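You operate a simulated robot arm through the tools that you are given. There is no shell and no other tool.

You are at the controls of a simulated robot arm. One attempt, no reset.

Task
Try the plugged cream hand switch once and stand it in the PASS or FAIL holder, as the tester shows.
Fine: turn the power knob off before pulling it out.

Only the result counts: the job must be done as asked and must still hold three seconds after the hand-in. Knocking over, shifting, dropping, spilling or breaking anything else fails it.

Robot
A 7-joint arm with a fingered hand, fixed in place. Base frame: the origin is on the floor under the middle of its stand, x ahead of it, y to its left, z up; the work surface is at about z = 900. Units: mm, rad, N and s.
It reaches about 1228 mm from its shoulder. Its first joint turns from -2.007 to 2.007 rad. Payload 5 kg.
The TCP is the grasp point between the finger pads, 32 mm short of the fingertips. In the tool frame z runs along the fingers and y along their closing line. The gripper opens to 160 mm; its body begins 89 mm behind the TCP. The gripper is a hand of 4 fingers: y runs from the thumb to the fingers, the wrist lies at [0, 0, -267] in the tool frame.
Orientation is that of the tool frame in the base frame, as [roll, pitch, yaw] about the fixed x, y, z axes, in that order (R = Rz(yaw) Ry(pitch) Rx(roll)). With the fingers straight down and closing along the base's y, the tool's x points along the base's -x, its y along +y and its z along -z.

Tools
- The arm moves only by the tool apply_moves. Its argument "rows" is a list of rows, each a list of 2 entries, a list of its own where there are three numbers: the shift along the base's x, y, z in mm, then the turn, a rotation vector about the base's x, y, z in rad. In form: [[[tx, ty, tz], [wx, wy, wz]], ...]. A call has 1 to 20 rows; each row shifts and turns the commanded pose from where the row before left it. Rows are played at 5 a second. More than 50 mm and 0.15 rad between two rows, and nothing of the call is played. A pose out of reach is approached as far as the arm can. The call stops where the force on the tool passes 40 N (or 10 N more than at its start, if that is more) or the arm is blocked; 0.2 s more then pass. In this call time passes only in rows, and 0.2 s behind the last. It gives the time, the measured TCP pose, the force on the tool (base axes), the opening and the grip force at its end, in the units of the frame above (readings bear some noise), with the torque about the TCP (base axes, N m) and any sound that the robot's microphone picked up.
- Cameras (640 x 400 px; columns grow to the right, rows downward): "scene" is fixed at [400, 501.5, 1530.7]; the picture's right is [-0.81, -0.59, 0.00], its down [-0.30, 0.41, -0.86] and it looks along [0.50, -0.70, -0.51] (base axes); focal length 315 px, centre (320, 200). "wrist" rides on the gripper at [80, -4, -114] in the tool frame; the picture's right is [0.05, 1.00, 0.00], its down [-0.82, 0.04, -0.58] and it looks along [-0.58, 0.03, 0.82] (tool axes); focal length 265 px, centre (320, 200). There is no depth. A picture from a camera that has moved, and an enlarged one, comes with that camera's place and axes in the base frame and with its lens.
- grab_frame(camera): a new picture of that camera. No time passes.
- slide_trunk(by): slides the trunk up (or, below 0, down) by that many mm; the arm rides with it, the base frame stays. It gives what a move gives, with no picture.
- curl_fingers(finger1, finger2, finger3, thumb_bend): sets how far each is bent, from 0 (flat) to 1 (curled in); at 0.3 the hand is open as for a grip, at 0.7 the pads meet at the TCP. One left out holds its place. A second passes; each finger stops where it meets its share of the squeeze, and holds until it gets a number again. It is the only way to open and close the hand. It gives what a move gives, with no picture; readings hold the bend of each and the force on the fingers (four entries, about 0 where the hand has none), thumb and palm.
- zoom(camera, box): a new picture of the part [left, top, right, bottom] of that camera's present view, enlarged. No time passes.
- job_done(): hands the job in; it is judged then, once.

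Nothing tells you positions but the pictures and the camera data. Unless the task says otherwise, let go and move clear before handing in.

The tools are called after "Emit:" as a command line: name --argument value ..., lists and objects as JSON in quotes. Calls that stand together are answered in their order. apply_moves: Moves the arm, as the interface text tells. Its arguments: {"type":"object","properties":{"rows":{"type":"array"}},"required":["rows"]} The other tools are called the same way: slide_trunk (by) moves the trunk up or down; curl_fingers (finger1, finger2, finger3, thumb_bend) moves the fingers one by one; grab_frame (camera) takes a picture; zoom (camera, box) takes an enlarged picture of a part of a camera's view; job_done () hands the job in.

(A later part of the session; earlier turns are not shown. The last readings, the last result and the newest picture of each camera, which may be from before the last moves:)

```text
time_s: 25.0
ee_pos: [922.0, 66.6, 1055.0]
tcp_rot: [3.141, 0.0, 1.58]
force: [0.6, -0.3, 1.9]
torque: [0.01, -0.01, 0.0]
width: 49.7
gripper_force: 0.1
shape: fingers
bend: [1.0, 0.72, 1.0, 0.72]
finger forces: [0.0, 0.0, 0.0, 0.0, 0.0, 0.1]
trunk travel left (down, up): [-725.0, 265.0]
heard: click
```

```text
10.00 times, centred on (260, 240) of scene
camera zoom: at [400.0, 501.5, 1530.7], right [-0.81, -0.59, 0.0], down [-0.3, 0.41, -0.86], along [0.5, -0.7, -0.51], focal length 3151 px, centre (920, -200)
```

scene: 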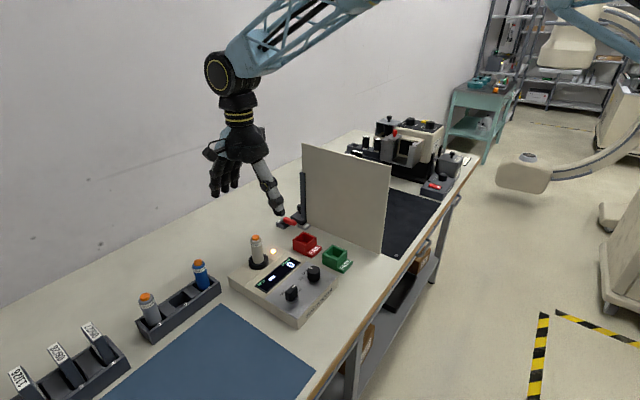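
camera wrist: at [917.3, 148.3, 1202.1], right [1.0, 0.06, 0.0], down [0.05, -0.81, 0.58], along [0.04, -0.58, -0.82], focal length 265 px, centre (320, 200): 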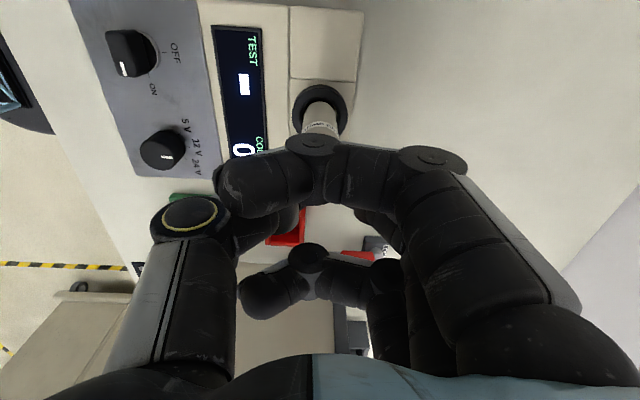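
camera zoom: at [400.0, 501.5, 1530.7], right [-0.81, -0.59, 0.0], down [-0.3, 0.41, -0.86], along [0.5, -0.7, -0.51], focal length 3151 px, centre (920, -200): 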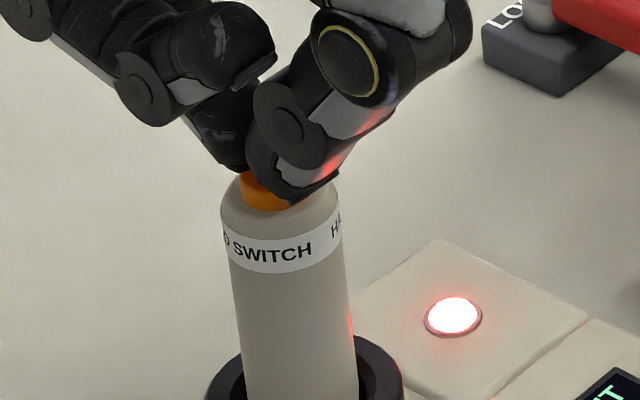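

A click was heard and the lamp turned red. I'll read the display.

Emit:
zoom --camera "scene" --box '[240, 230, 340, 300]'

Emit:
zoom --camera "wrist" --box '[180, 0, 330, 150]'

```text
5.71 times, centred on (290, 265) of scene
camera zoom: at [400.0, 501.5, 1530.7], right [-0.81, -0.59, 0.0], down [-0.3, 0.41, -0.86], along [0.5, -0.7, -0.51], focal length 1801 px, centre (491, -171)
```

zoom: 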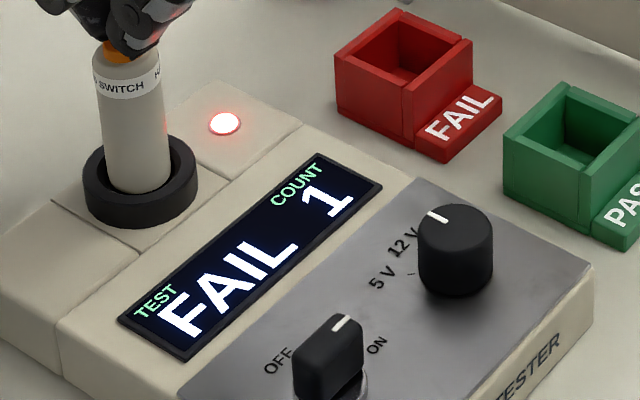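

```text
2.67 times, centred on (255, 75) of wrist
camera zoom: at [917.1, 147.6, 1171.1], right [1.0, 0.06, 0.0], down [0.05, -0.81, 0.58], along [0.04, -0.58, -0.82], focal length 708 px, centre (493, 533)
```

zoom: 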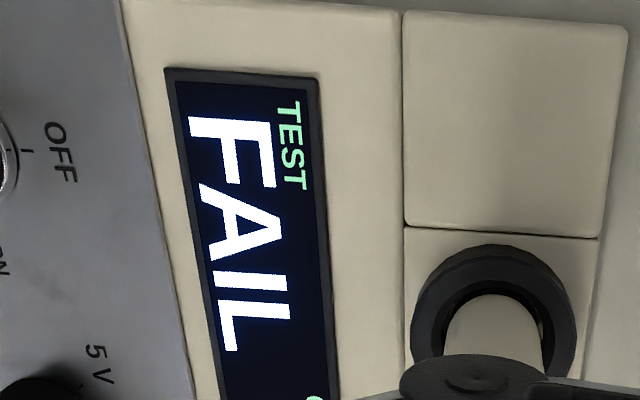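

The display shows FAIL, COUNT 1. I'll lift straight off the button and check that the verdict stays.

Emit:
apply_moves --rows '[[[0, 0, 4], [0, 0, 0]], [[0, 0, 16], [0, 0, 0]], [[0, 0, 40], [0, 0, 0]], [[0, 0, 45], [0, 0, 0]]]'

Emit:
zoom --camera "scene" --box '[230, 210, 350, 310]'

```text
time_s: 26.0
ee_pos: [921.5, 66.9, 1161.0]
tcp_rot: [3.141, -0.001, 1.582]
force: [0.2, -0.2, 0.6]
torque: [0.0, -0.02, 0.01]
width: 49.8
gripper_force: 0.0
shape: fingers
bend: [1.0, 0.72, 1.0, 0.72]
finger forces: [0.0, 0.1, 0.0, 0.1, 0.0, 0.1]
trunk travel left (down, up): [-725.0, 265.0]
```

```text
4.00 times, centred on (290, 260) of scene
camera zoom: at [400.0, 501.5, 1530.7], right [-0.81, -0.59, 0.0], down [-0.3, 0.41, -0.86], along [0.5, -0.7, -0.51], focal length 1261 px, centre (440, -40)
```

zoom: 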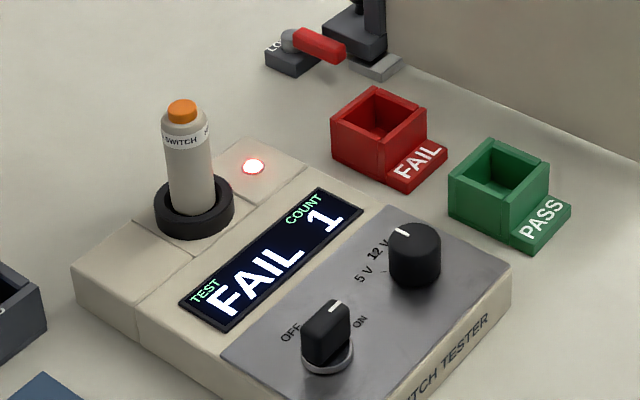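

The verdict FAIL / COUNT 1 is latched. Next I turn the power off: I'll go back over the power knob in the same hand orientation with the pinch opened.

Emit:
apply_moves --rows '[[[-39, 11, 0], [0, 0, 0]], [[-39, 11, 0], [0, 0, 0]], [[-39, 11, 0], [0, 0, 0]], [[-39.3, 11.5, 0], [0, 0, 0]], [[0, 0, 0], [0, 0, 0]]]'

Emit:
curl_fingers --finger2 0.59 --thumb_bend 0.59

Emit:
zoom --camera "wrist" --box '[260, 50, 400, 150]'

```text
time_s: 27.2
ee_pos: [766.3, 109.6, 1162.7]
tcp_rot: [-3.142, 0.0, 1.581]
force: [1.4, 0.2, -0.6]
torque: [0.01, 0.03, 0.03]
width: 49.9
gripper_force: 0.2
shape: fingers
bend: [1.0, 0.72, 1.0, 0.72]
finger forces: [0.0, 0.0, 0.1, 0.0, 0.0, 0.0]
trunk travel left (down, up): [-725.0, 265.0]
```

```text
time_s: 28.2
ee_pos: [764.9, 110.3, 1162.7]
tcp_rot: [-3.141, 0.0, 1.582]
force: [0.0, 0.1, 0.4]
torque: [0.03, 0.01, 0.02]
width: 55.9
gripper_force: 0.1
shape: fingers
bend: [1.0, 0.59, 1.0, 0.59]
finger forces: [0.0, 0.0, 0.0, 0.0, 0.0, 0.1]
trunk travel left (down, up): [-725.0, 265.0]
```

```text
4.00 times, centred on (330, 100) of wrist
camera zoom: at [761.2, 191.9, 1277.1], right [1.0, 0.06, 0.0], down [0.05, -0.81, 0.58], along [0.04, -0.58, -0.82], focal length 1062 px, centre (280, 600)
```

zoom: 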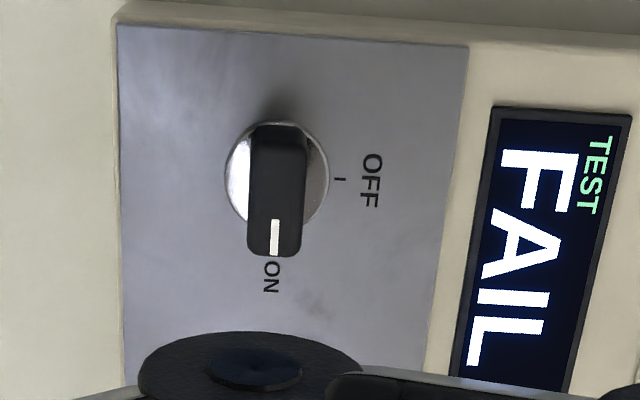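

The knob is at about −1 mm in x from the TCP. I'll descend onto it and pinch.

Emit:
apply_moves --rows '[[[-1, 0, -45], [0, 0, 0]], [[0, 0, -45], [0, 0, 0]], [[0, 0, -40], [0, 0, 0]], [[0, 0, -25], [0, 0, 0]], [[0, 0, -13], [0, 0, 0]], [[0, 0, -6], [0, 0, 0]], [[0, 0, -4], [0, 0, 0]], [[0, 0, 0], [0, 0, 0]]]'

Emit:
curl_fingers --finger2 0.78 --thumb_bend 0.78

Emit:
zoom --camera "scene" --box '[240, 220, 360, 310]'

```text
time_s: 30.0
ee_pos: [766.1, 110.5, 982.0]
tcp_rot: [3.141, 0.0, 1.582]
force: [0.5, 0.6, 0.3]
torque: [0.0, 0.01, 0.02]
width: 56.1
gripper_force: 0.1
shape: fingers
bend: [1.0, 0.59, 1.0, 0.59]
finger forces: [0.0, 0.0, 0.0, 0.0, 0.1, 0.0]
trunk travel left (down, up): [-725.0, 265.0]
```

```text
time_s: 31.0
ee_pos: [763.3, 110.8, 982.7]
tcp_rot: [-3.14, 0.001, 1.581]
force: [-10.4, -1.1, -13.7]
torque: [-0.01, 0.1, 0.0]
width: 50.7
gripper_force: 12.2
shape: fingers
bend: [1.0, 0.69, 1.0, 0.69]
finger forces: [0.0, 6.8, 0.0, 0.0, 17.7, 0.0]
trunk travel left (down, up): [-725.0, 265.0]
```

```text
4.44 times, centred on (300, 265) of scene
camera zoom: at [400.0, 501.5, 1530.7], right [-0.81, -0.59, 0.0], down [-0.3, 0.41, -0.86], along [0.5, -0.7, -0.51], focal length 1401 px, centre (409, -89)
```

zoom: 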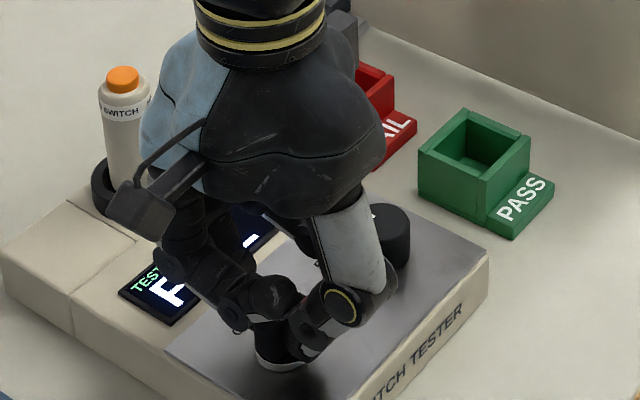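

The knob is gripped again. I'll turn it 90° counter-clockwise back to OFF.

Emit:
apply_moves --rows '[[[0, 0, 0], [0, 0, 0.13]], [[0, 0, 0], [0, 0, 0.13]], [[0, 0, 0], [0, 0, 0.13]], [[0, 0, 0], [0, 0, 0.13]], [[0, 0, 0], [0, 0, 0.13]], [[0, 0, 0], [0, 0, 0.13]]]'

Emit:
apply_moves --rows '[[[0, 0, 0], [0, 0, 0.13]], [[0, 0, 0], [0, 0, 0.13]], [[0, 0, 0], [0, 0, 0.13]], [[0, 0, 0], [0, 0, 0.13]], [[0, 0, 0], [0, 0, 0.13]], [[0, 0, 0], [0, 0, 0.13]]]'

Emit:
zoom --camera "scene" --box '[240, 220, 360, 310]'

```text
time_s: 32.4
ee_pos: [765.2, 109.9, 983.7]
tcp_rot: [-3.138, 0.002, 2.363]
force: [-12.9, -2.7, -18.3]
torque: [-0.01, 0.19, -0.02]
width: 50.7
gripper_force: 10.9
shape: fingers
bend: [1.0, 0.69, 1.0, 0.68]
finger forces: [0.0, 6.0, 0.0, 0.1, 16.9, 0.0]
trunk travel left (down, up): [-725.0, 265.0]
```

```text
time_s: 33.8
ee_pos: [766.9, 108.9, 984.2]
tcp_rot: [-3.141, -0.002, -3.139]
force: [-8.1, -7.3, -13.6]
torque: [-0.07, 0.14, -0.03]
width: 50.7
gripper_force: 11.0
shape: fingers
bend: [1.0, 0.69, 1.0, 0.69]
finger forces: [0.1, 7.3, 0.1, 0.0, 14.9, 0.0]
trunk travel left (down, up): [-725.0, 265.0]
```

```text
4.44 times, centred on (300, 265) of scene
camera zoom: at [400.0, 501.5, 1530.7], right [-0.81, -0.59, 0.0], down [-0.3, 0.41, -0.86], along [0.5, -0.7, -0.51], focal length 1401 px, centre (409, -89)
```

zoom: 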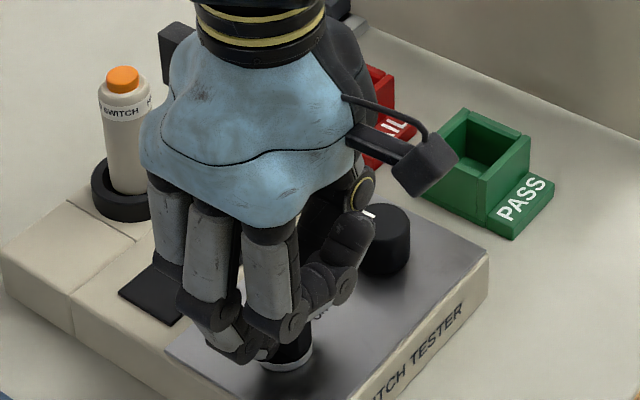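

The display has gone dark. I'll release the knob, lift up and check that it points to OFF.

Emit:
curl_fingers --finger2 0.58 --thumb_bend 0.58

Emit:
apply_moves --rows '[[[0, 0, 15], [0, 0, 0]], [[0, 0, 30], [0, 0, 0]], [[0, 0, 45], [0, 0, 0]], [[0, 0, 45], [0, 0, 0]], [[0, 0, 45], [0, 0, 0]], [[0, 0, 0], [0, 0, 0]]]'

Emit:
zoom --camera "scene" --box '[230, 210, 350, 310]'

Emit:
zoom --camera "wrist" --box '[210, 35, 370, 135]'

```text
time_s: 34.8
ee_pos: [766.4, 109.9, 983.2]
tcp_rot: [3.141, 0.0, -3.139]
force: [-0.5, -0.1, -0.6]
torque: [0.03, 0.0, -0.01]
width: 57.1
gripper_force: 0.1
shape: fingers
bend: [1.0, 0.57, 1.0, 0.57]
finger forces: [0.0, 0.0, 0.0, 0.0, 0.0, 0.0]
trunk travel left (down, up): [-725.0, 265.0]
```

```text
time_s: 36.2
ee_pos: [767.2, 109.9, 1163.8]
tcp_rot: [3.141, -0.002, -3.141]
force: [0.7, -0.2, -0.2]
torque: [0.0, 0.01, -0.01]
width: 57.1
gripper_force: 0.0
shape: fingers
bend: [1.0, 0.57, 1.0, 0.57]
finger forces: [0.0, 0.1, 0.0, 0.0, 0.0, 0.0]
trunk travel left (down, up): [-725.0, 265.0]
```

```text
4.00 times, centred on (290, 260) of scene
camera zoom: at [400.0, 501.5, 1530.7], right [-0.81, -0.59, 0.0], down [-0.3, 0.41, -0.86], along [0.5, -0.7, -0.51], focal length 1261 px, centre (440, -40)
```

zoom: 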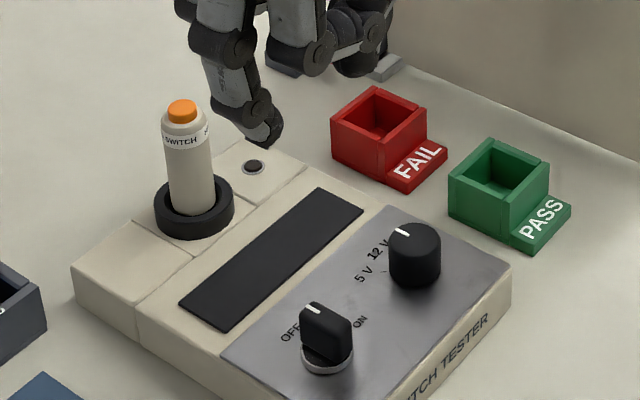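

```text
4.00 times, centred on (290, 85) of wrist
camera zoom: at [686.3, 106.7, 1277.3], right [-0.05, 1.0, 0.0], down [0.82, 0.04, 0.58], along [0.58, 0.03, -0.82], focal length 1062 px, centre (440, 660)
```

zoom: 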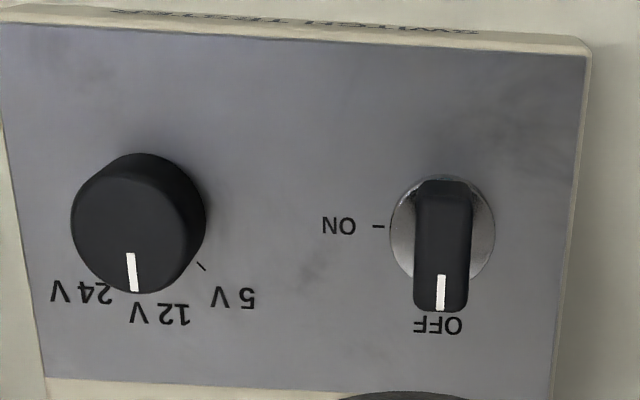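

The power is off and the knob points to OFF. Now I'll move over the switch with the fingers closing along y, open to 0.5 and check alignment.

Emit:
apply_moves --rows '[[[39, -10.3, 0], [0, 0, 0]], [[39, -10.3, 0], [0, 0, 0]], [[39, -10.3, 0], [0, 0, 0]], [[38.9, -10.3, 0], [0, 0, 0]], [[0, 0, 0], [0, 0, 0]]]'

Emit:
curl_fingers --finger1 0.5 --finger2 0.5 --finger3 0.5 --thumb_bend 0.5

Emit:
grab_frame --camera "wrist"

Emit:
zoom --camera "wrist" --box '[270, 60, 370, 160]'

```text
time_s: 37.4
ee_pos: [919.1, 67.7, 1163.1]
tcp_rot: [-3.141, 0.0, -3.14]
force: [0.1, 0.7, 1.0]
torque: [0.0, 0.0, 0.0]
width: 57.2
gripper_force: 0.0
shape: fingers
bend: [1.0, 0.57, 1.0, 0.57]
finger forces: [0.0, 0.0, 0.1, 0.0, 0.0, 0.0]
trunk travel left (down, up): [-725.0, 265.0]
```

```text
time_s: 38.4
ee_pos: [919.7, 68.1, 1162.8]
tcp_rot: [3.141, 0.0, -3.142]
force: [-1.5, 0.2, -0.5]
torque: [0.01, 0.03, -0.03]
width: 90.6
gripper_force: 0.0
shape: fingers
bend: [0.5, 0.5, 0.5, 0.5]
finger forces: [0.0, 0.0, 0.0, 0.0, 0.0, 0.0]
trunk travel left (down, up): [-725.0, 265.0]
```

```text
taken
camera wrist: at [839.8, 65.1, 1277.2], right [-0.05, 1.0, 0.0], down [0.82, 0.04, 0.58], along [0.58, 0.03, -0.82], focal length 265 px, centre (320, 200)
```

wrist: 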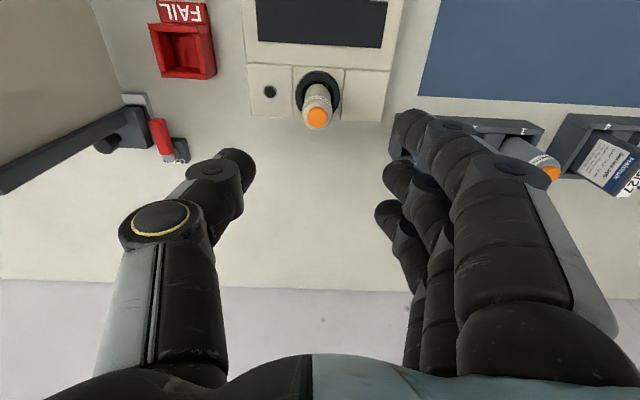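

```text
4.00 times, centred on (320, 110) of wrist
camera zoom: at [839.8, 65.1, 1277.2], right [-0.05, 1.0, 0.0], down [0.82, 0.04, 0.58], along [0.58, 0.03, -0.82], focal length 1062 px, centre (320, 560)
```

zoom: 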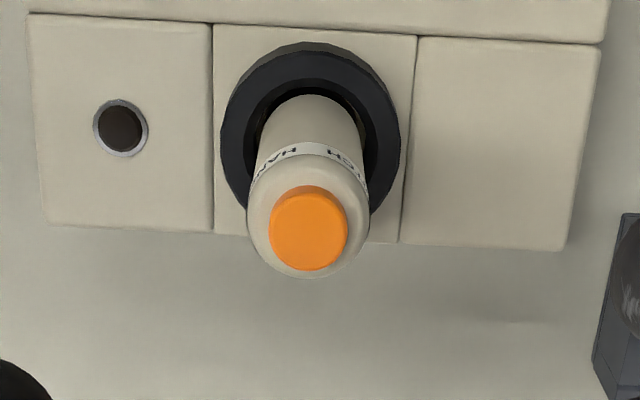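

Cross-checking the two wrist views, the switch axis is at about (922, 66.5) and its top at z≈1017. I'll centre on it and descend to TCP z≈995, tips well above the ring.

Emit:
apply_moves --rows '[[[2.3, -2.7, -20], [0, 0, 0]], [[0, 0, -40], [0, 0, 0]], [[0, 0, -40], [0, 0, 0]], [[0, 0, -35], [0, 0, 0]], [[0, 0, -20], [0, 0, 0]], [[0, 0, -10], [0, 0, 0]], [[0, 0, -3], [0, 0, 0]], [[0, 0, 0], [0, 0, 0]]]'

Emit:
grab_frame --camera "wrist"

Emit:
zoom --camera "scene" --box '[200, 180, 330, 290]'

```text
time_s: 40.2
ee_pos: [923.2, 66.3, 996.6]
tcp_rot: [-3.141, 0.0, 3.141]
force: [-0.4, 0.9, 0.3]
torque: [0.05, -0.03, 0.0]
width: 90.4
gripper_force: 0.1
shape: fingers
bend: [0.5, 0.5, 0.5, 0.5]
finger forces: [0.1, 0.1, 0.0, 0.0, 0.0, 0.0]
trunk travel left (down, up): [-725.0, 265.0]
```

```text
taken
camera wrist: at [842.9, 64.3, 1111.0], right [-0.05, 1.0, 0.0], down [0.82, 0.04, 0.58], along [0.58, 0.03, -0.82], focal length 265 px, centre (320, 200)
```

wrist: 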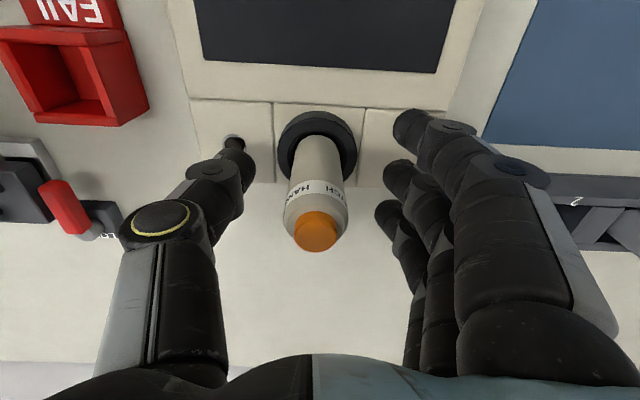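

```text
3.64 times, centred on (265, 235) of scene
camera zoom: at [400.0, 501.5, 1530.7], right [-0.81, -0.59, 0.0], down [-0.3, 0.41, -0.86], along [0.5, -0.7, -0.51], focal length 1146 px, centre (520, 73)
```

zoom: 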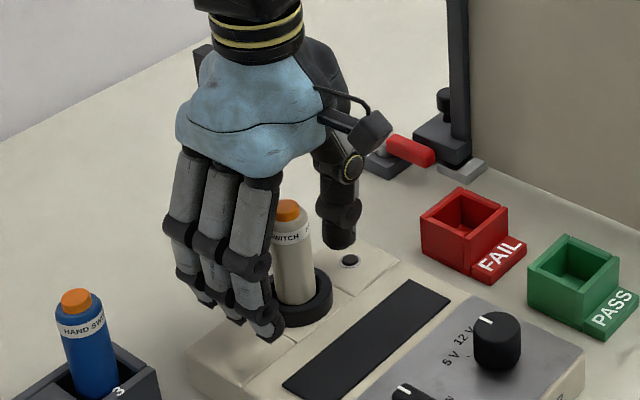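

The switch sits between thumb and middle finger, about 1.5 mm to the −y side. I'll correct and close gently first.

Emit:
apply_moves --rows '[[[0, -1.5, 0], [0, 0, 0]], [[0, 0, 0], [0, 0, 0]]]'

Emit:
curl_fingers --finger1 0.62 --finger2 0.62 --finger3 0.62 --thumb_bend 0.62

Emit:
grab_frame --camera "wrist"

Emit:
zoom --camera "scene" --box '[200, 180, 330, 290]'

```text
time_s: 40.8
ee_pos: [923.1, 65.6, 996.2]
tcp_rot: [-3.14, -0.002, 3.142]
force: [-0.3, -0.4, -0.8]
torque: [-0.03, -0.02, -0.03]
width: 90.6
gripper_force: 0.1
shape: fingers
bend: [0.5, 0.5, 0.5, 0.5]
finger forces: [0.0, 0.0, 0.1, 0.1, 0.0, 0.0]
trunk travel left (down, up): [-725.0, 265.0]
```

```text
time_s: 41.8
ee_pos: [922.4, 65.6, 995.2]
tcp_rot: [-3.14, 0.001, 3.141]
force: [0.3, 0.0, -0.6]
torque: [-0.01, 0.02, -0.01]
width: 47.1
gripper_force: 0.2
shape: fingers
bend: [0.62, 0.62, 0.62, 0.62]
finger forces: [0.0, 0.0, 0.0, 0.0, 0.1, 0.0]
trunk travel left (down, up): [-725.0, 265.0]
```

```text
taken
camera wrist: at [843.0, 62.5, 1110.8], right [-0.05, 1.0, 0.0], down [0.82, 0.04, 0.58], along [0.58, 0.03, -0.82], focal length 265 px, centre (320, 200)
```

wrist: 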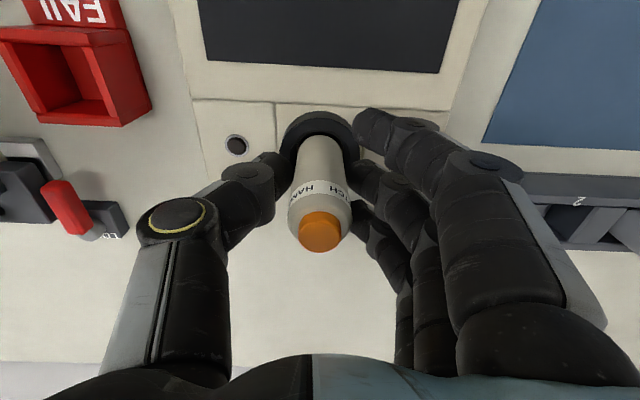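

```text
3.64 times, centred on (265, 235) of scene
camera zoom: at [400.0, 501.5, 1530.7], right [-0.81, -0.59, 0.0], down [-0.3, 0.41, -0.86], along [0.5, -0.7, -0.51], focal length 1146 px, centre (520, 73)
```

zoom: 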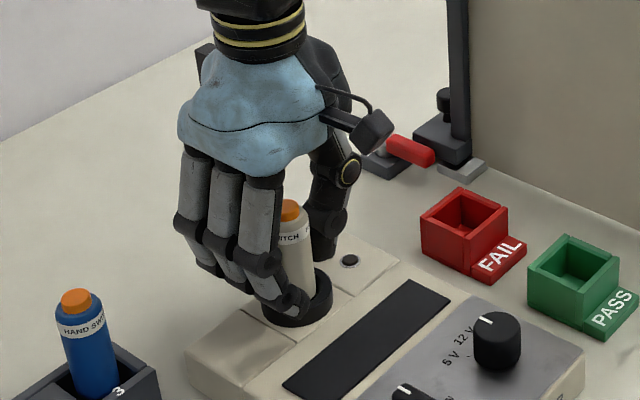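

Everything is aligned, with the switch between the fingers. I'll close until contact.

Emit:
curl_fingers --finger1 0.66 --finger2 0.72 --finger3 0.66 --thumb_bend 0.72

Emit:
grab_frame --camera "wrist"

```text
time_s: 42.8
ee_pos: [923.6, 65.0, 996.1]
tcp_rot: [3.14, 0.0, -3.141]
force: [-0.4, 0.3, -0.9]
torque: [0.02, 0.04, 0.0]
width: 34.1
gripper_force: 9.1
shape: fingers
bend: [0.66, 0.63, 0.66, 0.68]
finger forces: [0.1, 9.4, 0.0, 0.0, 8.5, 0.1]
trunk travel left (down, up): [-725.0, 265.0]
```

```text
taken
camera wrist: at [843.1, 62.6, 1110.7], right [-0.05, 1.0, 0.0], down [0.82, 0.04, 0.58], along [0.58, 0.03, -0.82], focal length 265 px, centre (320, 200)
```

wrist: 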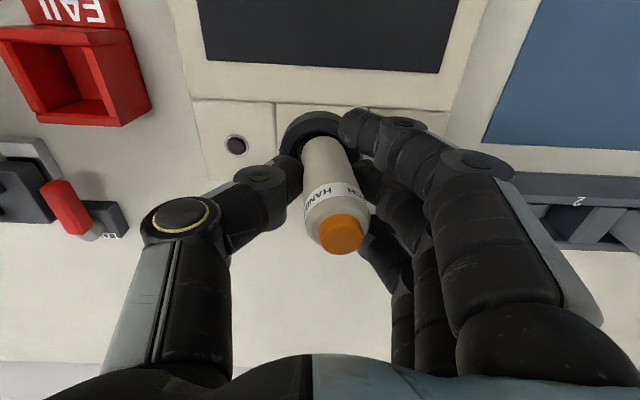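

The switch got leaned towards the fingers because the thumb pushed further than the middle finger. I'll ease the thumb back so that it stands upright again.

Emit:
curl_fingers --finger1 0.62 --finger2 0.64 --finger3 0.62 --thumb_bend 0.62

Emit:
grab_frame --camera "wrist"

Emit:
zoom --camera "scene" --box '[230, 210, 290, 280]'

```text
time_s: 43.8
ee_pos: [922.8, 64.9, 995.9]
tcp_rot: [-3.141, -0.001, -3.141]
force: [0.0, 0.6, 0.4]
torque: [0.05, 0.0, 0.01]
width: 46.0
gripper_force: 0.1
shape: fingers
bend: [0.62, 0.63, 0.62, 0.62]
finger forces: [0.1, 0.5, 0.0, 0.1, 0.3, 0.1]
trunk travel left (down, up): [-725.0, 265.0]
```

```text
taken
camera wrist: at [843.0, 62.5, 1110.9], right [-0.05, 1.0, 0.0], down [0.82, 0.04, 0.58], along [0.58, 0.03, -0.82], focal length 265 px, centre (320, 200)
```

wrist: 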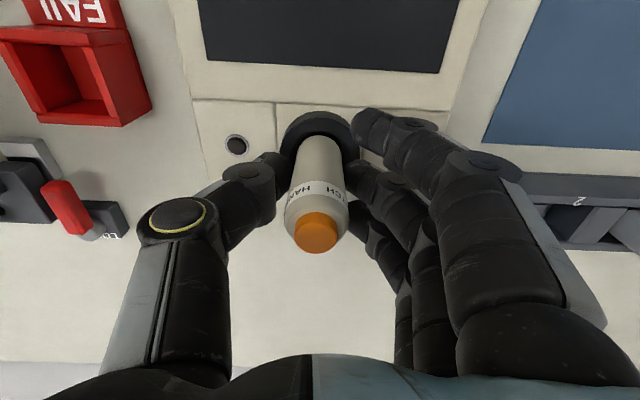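

```text
5.71 times, centred on (260, 245) of scene
camera zoom: at [400.0, 501.5, 1530.7], right [-0.81, -0.59, 0.0], down [-0.3, 0.41, -0.86], along [0.5, -0.7, -0.51], focal length 1801 px, centre (663, -57)
```

zoom: 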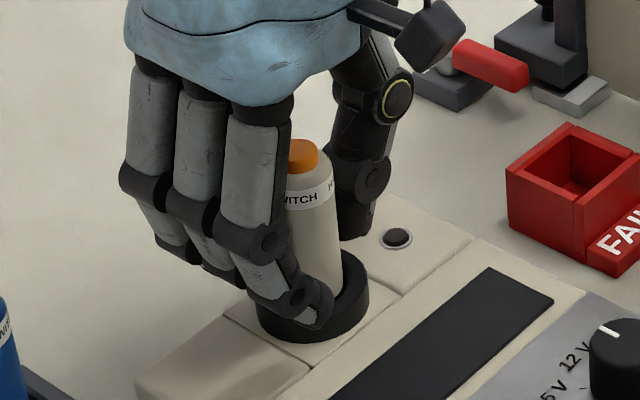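

Upright again, with both just touching at about 0.625. I'll squeeze in small steps and watch the tilt.

Emit:
curl_fingers --finger2 0.66 --thumb_bend 0.64

Emit:
zoom --camera "wrist" --box '[240, 100, 420, 260]'

```text
time_s: 44.8
ee_pos: [923.4, 65.4, 995.0]
tcp_rot: [-3.14, 0.0, -3.14]
force: [0.6, 0.1, -0.1]
torque: [0.01, -0.01, -0.02]
width: 45.1
gripper_force: 2.2
shape: fingers
bend: [0.62, 0.64, 0.62, 0.63]
finger forces: [0.0, 2.1, 0.0, 0.1, 2.0, 0.0]
trunk travel left (down, up): [-725.0, 265.0]
```

```text
2.50 times, centred on (330, 180) of wrist
camera zoom: at [843.0, 62.5, 1110.7], right [-0.05, 1.0, 0.0], down [0.82, 0.04, 0.58], along [0.58, 0.03, -0.82], focal length 664 px, centre (295, 250)
```

zoom: 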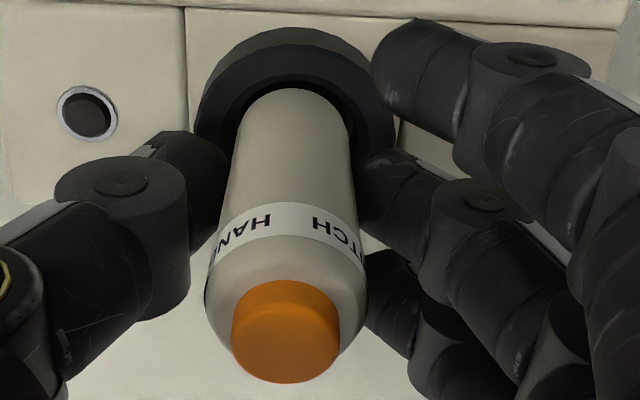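

Balanced at 2 N and still upright. Another small step.

Emit:
curl_fingers --finger2 0.7 --thumb_bend 0.66

Emit:
zoom --camera "wrist" --box '[240, 100, 420, 260]'

```text
time_s: 45.8
ee_pos: [923.1, 65.1, 996.1]
tcp_rot: [-3.14, 0.0, 3.141]
force: [-0.3, -1.0, -1.0]
torque: [0.0, 0.02, 0.02]
width: 44.6
gripper_force: 5.5
shape: fingers
bend: [0.62, 0.65, 0.62, 0.64]
finger forces: [0.0, 5.3, 0.1, 0.0, 5.4, 0.0]
trunk travel left (down, up): [-725.0, 265.0]
```

```text
2.50 times, centred on (330, 180) of wrist
camera zoom: at [843.1, 62.5, 1110.8], right [-0.05, 1.0, 0.0], down [0.82, 0.04, 0.58], along [0.58, 0.03, -0.82], focal length 664 px, centre (295, 250)
```

zoom: 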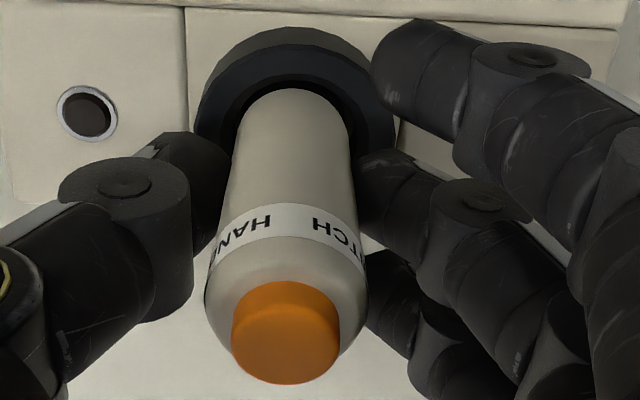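

Balanced at 5.4 N and upright. I'll increase the squeeze.

Emit:
curl_fingers --finger2 0.78 --thumb_bend 0.69

Emit:
zoom --camera "wrist" --box '[240, 100, 420, 260]'

```text
time_s: 46.8
ee_pos: [924.9, 65.8, 995.3]
tcp_rot: [-3.141, -0.001, 3.141]
force: [0.2, 0.1, -0.6]
torque: [0.01, -0.01, -0.01]
width: 43.1
gripper_force: 8.5
shape: fingers
bend: [0.62, 0.64, 0.62, 0.66]
finger forces: [0.0, 8.7, 0.1, 0.0, 8.5, 0.1]
trunk travel left (down, up): [-725.0, 265.0]
```

```text
2.50 times, centred on (330, 180) of wrist
camera zoom: at [843.1, 62.6, 1110.8], right [-0.05, 1.0, 0.0], down [0.82, 0.04, 0.58], along [0.58, 0.03, -0.82], focal length 664 px, centre (295, 250)
```

zoom: 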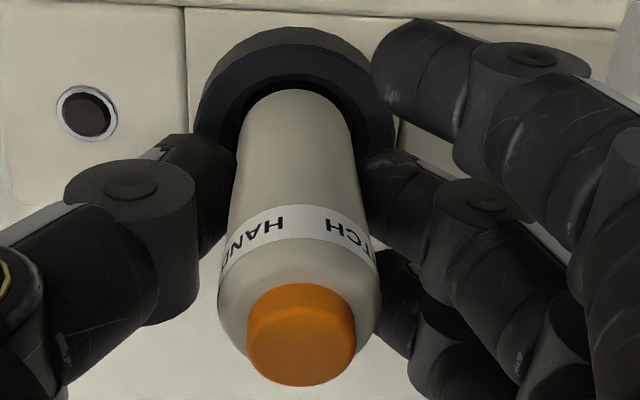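

The grip is about 8.5 N, with a very slight lean. I'll pull up slowly and check that the switch comes along.

Emit:
apply_moves --rows '[[[0, 0, 2], [0, 0, 0]], [[0, 0, 2], [0, 0, 0]], [[0, 0, 3], [0, 0, 0]]]'

Emit:
zoom --camera "wrist" --box '[240, 100, 420, 260]'

Emit:
zoom --camera "scene" --box '[230, 210, 290, 280]'

```text
time_s: 47.6
ee_pos: [923.4, 65.0, 1002.5]
tcp_rot: [3.141, 0.0, 3.141]
force: [0.8, -0.3, -0.5]
torque: [-0.03, 0.02, -0.01]
width: 43.0
gripper_force: 8.0
shape: fingers
bend: [0.62, 0.64, 0.62, 0.66]
finger forces: [0.0, 8.9, 0.0, 0.0, 8.8, 0.1]
trunk travel left (down, up): [-725.0, 265.0]
```

```text
2.50 times, centred on (330, 180) of wrist
camera zoom: at [843.7, 62.0, 1117.5], right [-0.05, 1.0, 0.0], down [0.82, 0.04, 0.58], along [0.58, 0.03, -0.82], focal length 664 px, centre (295, 250)
```

zoom: 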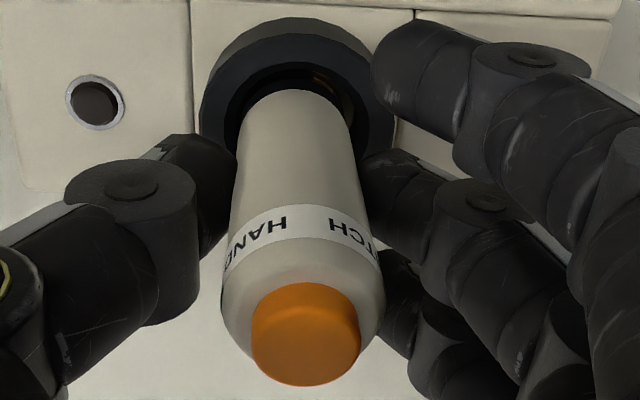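

```text
5.71 times, centred on (260, 245) of scene
camera zoom: at [400.0, 501.5, 1530.7], right [-0.81, -0.59, 0.0], down [-0.3, 0.41, -0.86], along [0.5, -0.7, -0.51], focal length 1801 px, centre (663, -57)
```

zoom: 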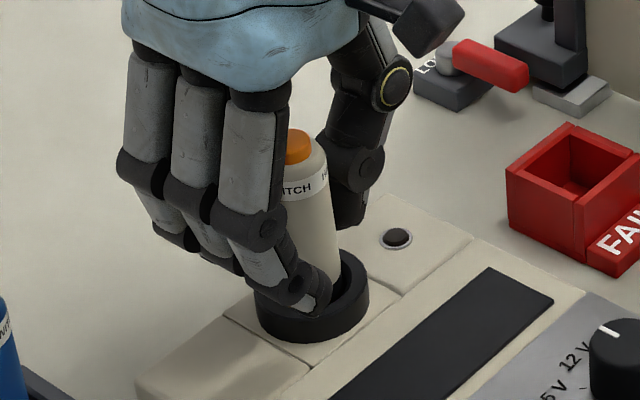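

The switch comes up with the hand and the pull force is small. I'll keep lifting slowly.

Emit:
apply_moves --rows '[[[0, 0, 4], [0, 0, 0]], [[0, 0, 5], [0, 0, 0]], [[0, 0, 6], [0, 0, 0]], [[0, 0, 8], [0, 0, 0]], [[0, 0, 10], [0, 0, 0]], [[0, 0, 12], [0, 0, 0]], [[0, 0, 12], [0, 0, 0]], [[0, 0, 6], [0, 0, 0]]]'

Emit:
zoom --camera "wrist" --box '[240, 80, 420, 260]'

Emit:
zoom --camera "scene" --box '[220, 190, 300, 280]'

```text
time_s: 49.4
ee_pos: [923.1, 64.8, 1066.5]
tcp_rot: [3.141, 0.0, -3.141]
force: [0.6, -0.3, -1.7]
torque: [-0.02, 0.0, -0.02]
width: 43.1
gripper_force: 9.1
shape: fingers
bend: [0.62, 0.64, 0.62, 0.66]
finger forces: [0.1, 8.7, 0.0, 0.1, 8.8, 0.0]
trunk travel left (down, up): [-725.0, 265.0]
```

```text
2.22 times, centred on (330, 170) of wrist
camera zoom: at [843.0, 62.3, 1180.2], right [-0.05, 1.0, 0.0], down [0.82, 0.04, 0.58], along [0.58, 0.03, -0.82], focal length 590 px, centre (298, 267)
```

zoom: 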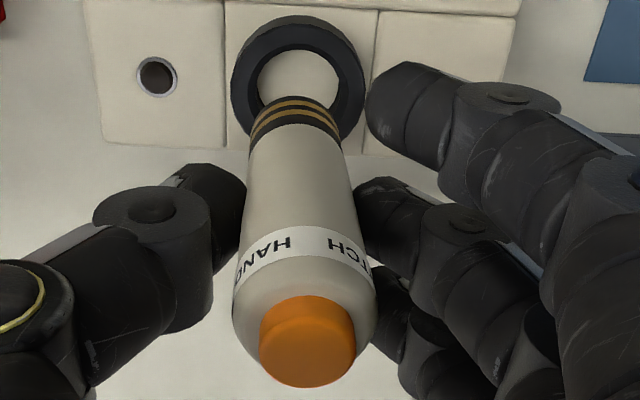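

```text
4.44 times, centred on (260, 235) of scene
camera zoom: at [400.0, 501.5, 1530.7], right [-0.81, -0.59, 0.0], down [-0.3, 0.41, -0.86], along [0.5, -0.7, -0.51], focal length 1401 px, centre (587, 44)
```

zoom: 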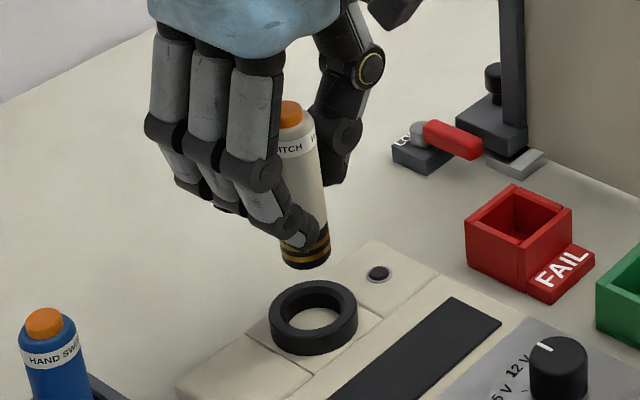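

The switch is out, upright within a few degrees, with about 45 mm of it below the fingertips. The FAIL holder is at about (885, −90), close to the divider, so I'll raise it a bit and turn the hand −90° so that the thumb points away from the divider.

Emit:
apply_moves --rows '[[[0, 0, 5], [0, 0, -0.13]], [[0, 0, 5], [0, 0, -0.13]], [[0, 0, 5], [0, 0, -0.13]], [[0, 0, 5], [0, 0, -0.13]], [[0, 0, 5], [0, 0, -0.13]], [[0, 0, 0], [0, 0, -0.13]], [[0, 0, 0], [0, 0, -0.13]], [[0, 0, 0], [0, 0, -0.13]], [[0, 0, 0], [0, 0, -0.13]], [[0, 0, 0], [0, 0, -0.13]], [[0, 0, 0], [0, 0, -0.13]], [[0, 0, 0], [0, 0, -0.14]]]'

Emit:
grab_frame --camera "wrist"

Emit:
grab_frame --camera "scene"

```text
time_s: 52.0
ee_pos: [922.9, 64.8, 1091.2]
tcp_rot: [3.141, 0.0, 1.569]
force: [0.3, -0.1, -1.5]
torque: [0.0, -0.01, -0.03]
width: 43.0
gripper_force: 9.1
shape: fingers
bend: [0.62, 0.64, 0.62, 0.66]
finger forces: [0.1, 8.8, 0.0, 0.0, 8.8, 0.1]
trunk travel left (down, up): [-725.0, 265.0]
```

```text
taken
camera wrist: at [919.5, 146.5, 1204.9], right [1.0, 0.05, 0.0], down [0.04, -0.82, 0.58], along [0.03, -0.58, -0.82], focal length 265 px, centre (320, 200)
```

wrist: 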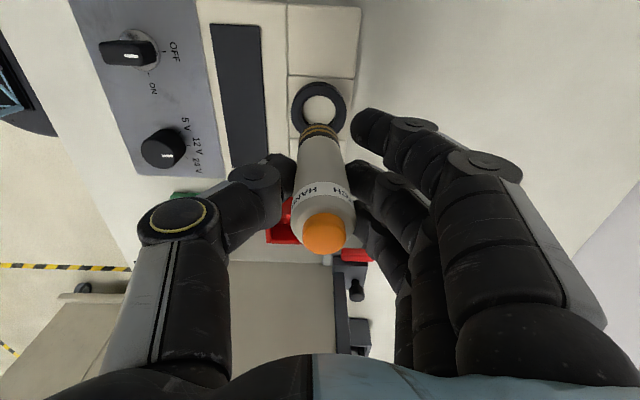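

```text
taken
```

scene: 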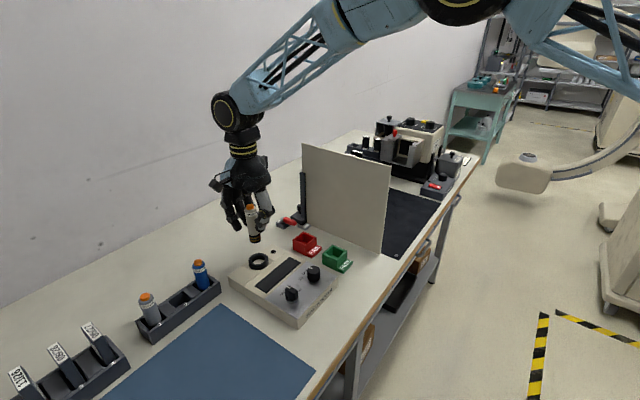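

The hand is turned and the switch is held. I'll move it over the FAIL holder at this height.

Emit:
apply_moves --rows '[[[-9.5, -39, 0], [0, 0, 0]], [[-9.5, -39, 0], [0, 0, 0]], [[-9.5, -39, 0], [0, 0, 0]], [[-9.5, -39, 0], [0, 0, 0]], [[0, 0, 0], [0, 0, 0]]]'

Emit:
grab_frame --camera "wrist"

Emit:
zoom --camera "wrist" --box '[240, 50, 420, 260]'

Emit:
zoom --camera "scene" --box '[240, 150, 380, 280]'

```text
time_s: 53.2
ee_pos: [884.0, -89.0, 1089.0]
tcp_rot: [-3.14, 0.0, 1.572]
force: [1.0, 0.3, -1.4]
torque: [-0.01, 0.0, -0.02]
width: 43.1
gripper_force: 8.7
shape: fingers
bend: [0.62, 0.64, 0.62, 0.66]
finger forces: [0.0, 8.9, 0.0, 0.0, 8.7, 0.1]
trunk travel left (down, up): [-725.0, 265.0]
```

```text
taken
camera wrist: at [879.7, -8.1, 1203.5], right [1.0, 0.05, 0.0], down [0.04, -0.82, 0.58], along [0.03, -0.58, -0.82], focal length 265 px, centre (320, 200)
```

wrist: 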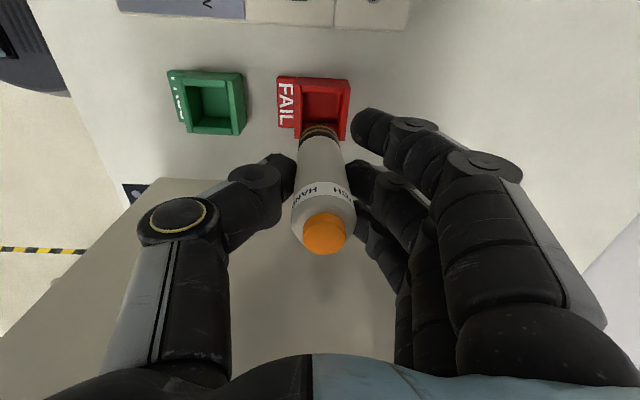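

```text
1.90 times, centred on (330, 155) of wrist
camera zoom: at [879.7, -8.1, 1203.5], right [1.0, 0.05, 0.0], down [0.04, -0.82, 0.58], along [0.03, -0.58, -0.82], focal length 506 px, centre (301, 286)
```

zoom: 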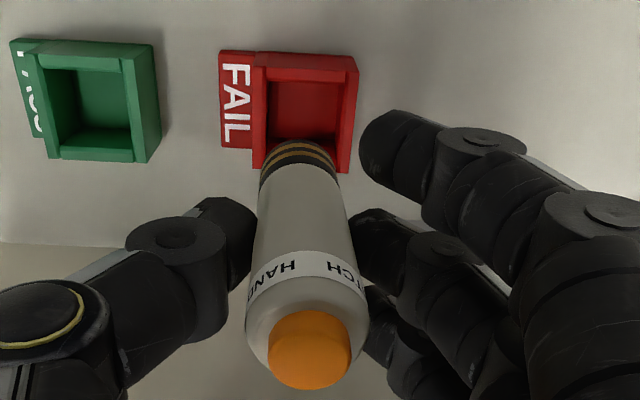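

```text
3.08 times, centred on (310, 215) of scene
camera zoom: at [400.0, 501.5, 1530.7], right [-0.81, -0.59, 0.0], down [-0.3, 0.41, -0.86], along [0.5, -0.7, -0.51], focal length 970 px, centre (351, 154)
```

zoom: 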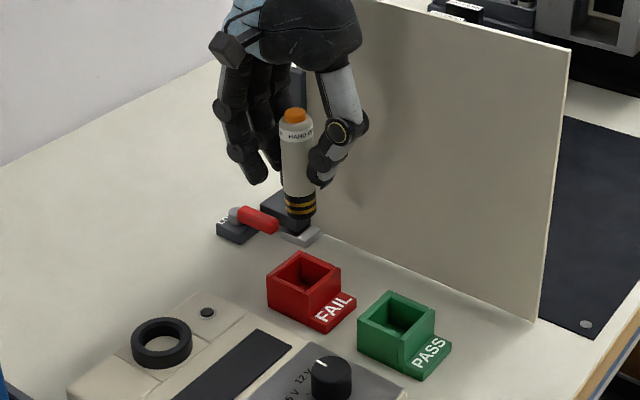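

The holder lies right below. I'll zoom in on it to get its opening accurately.

Emit:
zoom --camera "wrist" --box '[265, 65, 365, 150]'

Emit:
zoom --camera "scene" --box '[285, 220, 335, 265]'

```text
4.71 times, centred on (315, 108) of wrist
camera zoom: at [879.7, -8.1, 1203.5], right [1.0, 0.05, 0.0], down [0.04, -0.82, 0.58], along [0.03, -0.58, -0.82], focal length 1249 px, centre (344, 635)
```

zoom: 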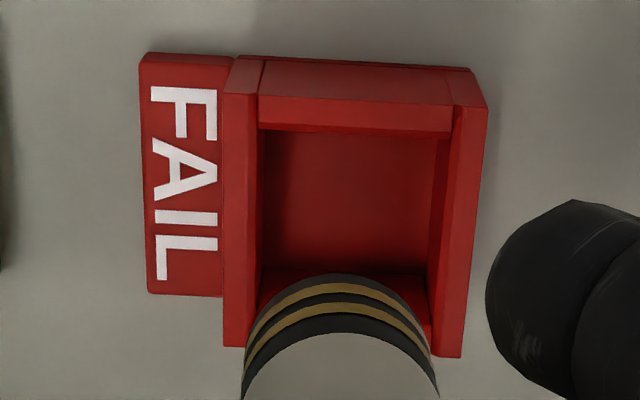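

```text
8.89 times, centred on (310, 242) of scene
camera zoom: at [400.0, 501.5, 1530.7], right [-0.81, -0.59, 0.0], down [-0.3, 0.41, -0.86], along [0.5, -0.7, -0.51], focal length 2801 px, centre (409, -178)
```

zoom: 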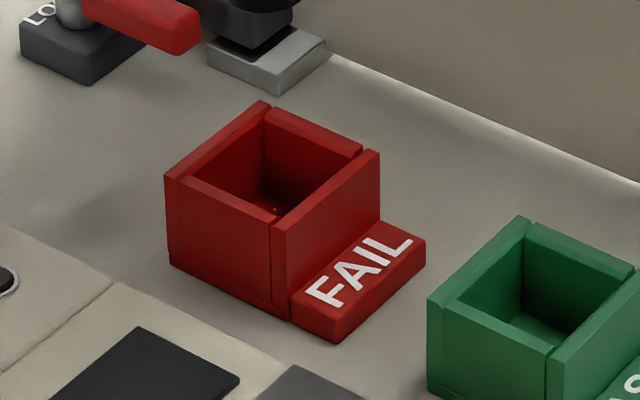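

The holder centre is at about (884.8, −89), opening roughly 40 mm, rim z≈942; the switch bottom is near (883.5, −87.5). I'll shift slightly and lower to just above the rim.

Emit:
apply_moves --rows '[[[1.3, -1.5, 0], [0, 0, 0]], [[0, 0, -20], [0, 0, 0]], [[0, 0, -18], [0, 0, 0]], [[0, 0, -8], [0, 0, 0]], [[0, 0, 0], [0, 0, 0]]]'

Emit:
zoom --camera "wrist" --box '[240, 50, 420, 260]'

Emit:
zoom --camera "scene" --box '[270, 190, 340, 265]'

```text
time_s: 54.4
ee_pos: [886.4, -92.1, 1043.8]
tcp_rot: [-3.141, 0.0, 1.57]
force: [-0.2, 0.1, -0.2]
torque: [-0.02, -0.02, -0.01]
width: 42.9
gripper_force: 8.7
shape: fingers
bend: [0.62, 0.64, 0.62, 0.66]
finger forces: [0.0, 8.8, 0.1, 0.0, 8.8, 0.0]
trunk travel left (down, up): [-725.0, 265.0]
```

```text
1.90 times, centred on (330, 155) of wrist
camera zoom: at [883.2, -10.8, 1159.5], right [1.0, 0.05, 0.0], down [0.04, -0.82, 0.58], along [0.03, -0.58, -0.82], focal length 506 px, centre (301, 286)
```

zoom: 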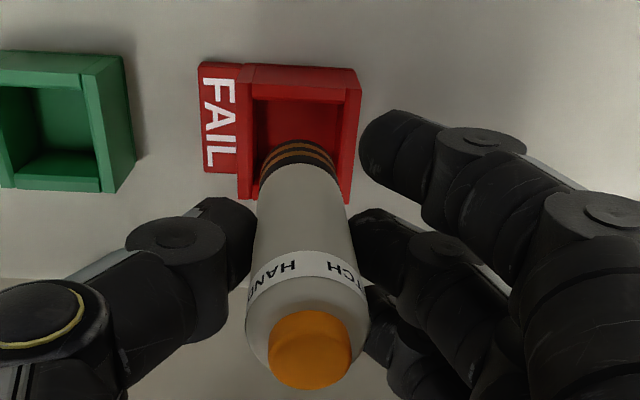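

```text
5.33 times, centred on (305, 228) of scene
camera zoom: at [400.0, 501.5, 1530.7], right [-0.81, -0.59, 0.0], down [-0.3, 0.41, -0.86], along [0.5, -0.7, -0.51], focal length 1681 px, centre (400, 53)
```

zoom: 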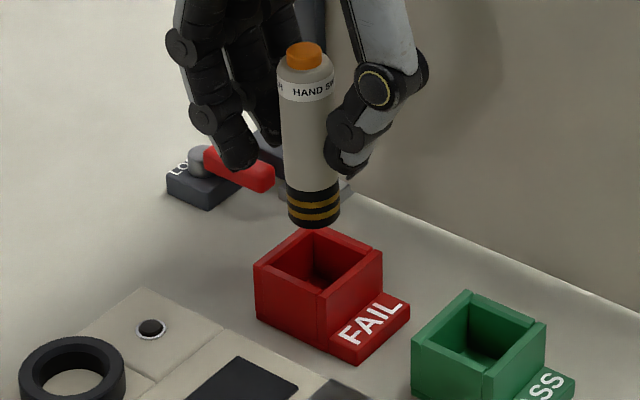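

The bottom of the switch is about 28 mm above the rim, roughly 1 mm too far in +x. I'll correct and go down close to the rim.

Emit:
apply_moves --rows '[[[-1, 0.5, -8], [0, 0, 0]], [[0, 0, -8], [0, 0, 0]], [[0, 0, -6], [0, 0, 0]], [[0, 0, 0], [0, 0, 0]]]'

Emit:
zoom --camera "wrist" --box '[240, 50, 420, 260]'

Emit:
zoom --camera "scene" --box '[285, 205, 335, 265]'

```text
time_s: 55.4
ee_pos: [885.2, -91.8, 1022.5]
tcp_rot: [3.14, 0.001, 1.569]
force: [-0.2, -0.6, -0.5]
torque: [-0.01, 0.02, -0.03]
width: 43.2
gripper_force: 8.6
shape: fingers
bend: [0.62, 0.64, 0.62, 0.66]
finger forces: [0.0, 8.8, 0.0, 0.0, 8.8, 0.1]
trunk travel left (down, up): [-725.0, 265.0]
```

```text
1.90 times, centred on (330, 155) of wrist
camera zoom: at [881.7, -9.4, 1137.4], right [1.0, 0.05, 0.0], down [0.04, -0.82, 0.58], along [0.03, -0.58, -0.82], focal length 506 px, centre (301, 286)
```

zoom: 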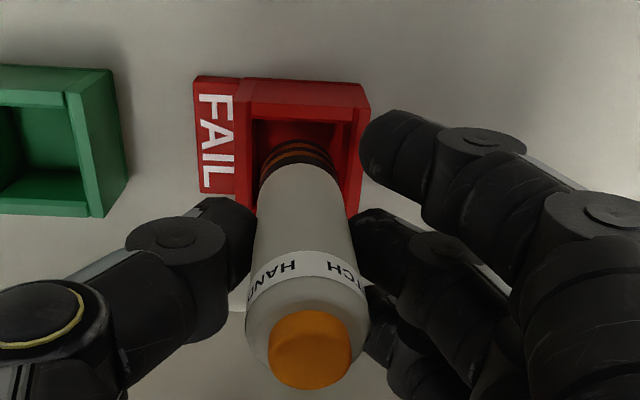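

```text
6.67 times, centred on (310, 235) of scene
camera zoom: at [400.0, 501.5, 1530.7], right [-0.81, -0.59, 0.0], down [-0.3, 0.41, -0.86], along [0.5, -0.7, -0.51], focal length 2101 px, centre (387, -33)
```

zoom: 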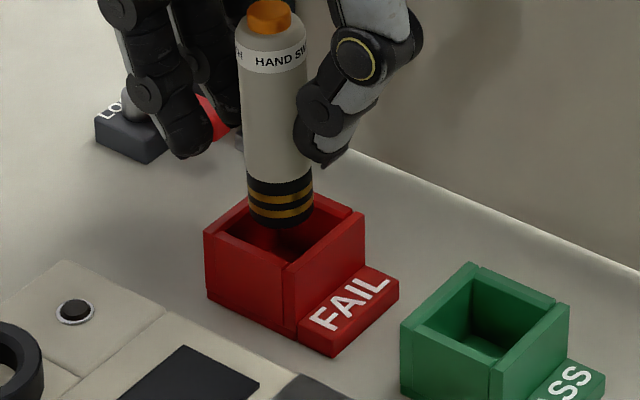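

The switch is well centred over the FAIL opening. I'll lower it in slowly.

Emit:
apply_moves --rows '[[[0, 0, -4], [0, 0, 0]], [[0, 0, -4], [0, 0, 0]], [[0, 0, -4], [0, 0, 0]], [[0, 0, -4], [0, 0, 0]], [[0, 0, -4], [0, 0, 0]]]'

Emit:
zoom --camera "wrist" --box '[240, 50, 420, 260]'

Emit:
zoom --camera "scene" --box '[285, 205, 335, 265]'

```text
time_s: 56.6
ee_pos: [885.3, -92.6, 1001.6]
tcp_rot: [-3.141, 0.002, 1.57]
force: [0.1, -0.3, -0.4]
torque: [0.0, -0.02, 0.01]
width: 42.9
gripper_force: 8.9
shape: fingers
bend: [0.62, 0.64, 0.62, 0.66]
finger forces: [0.0, 8.8, 0.0, 0.0, 8.8, 0.0]
trunk travel left (down, up): [-725.0, 265.0]
```

```text
1.90 times, centred on (330, 155) of wrist
camera zoom: at [881.9, -10.5, 1116.7], right [1.0, 0.05, 0.0], down [0.04, -0.82, 0.58], along [0.03, -0.58, -0.82], focal length 506 px, centre (301, 286)
```

zoom: 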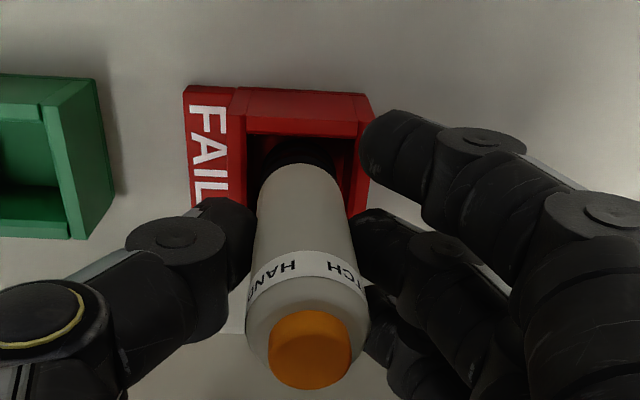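

```text
6.67 times, centred on (310, 235) of scene
camera zoom: at [400.0, 501.5, 1530.7], right [-0.81, -0.59, 0.0], down [-0.3, 0.41, -0.86], along [0.5, -0.7, -0.51], focal length 2101 px, centre (387, -33)
```

zoom: 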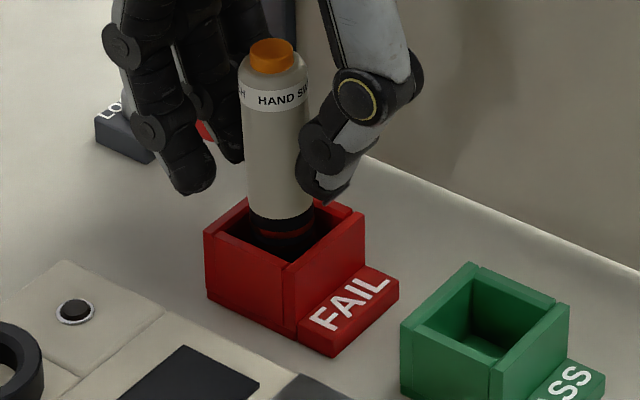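

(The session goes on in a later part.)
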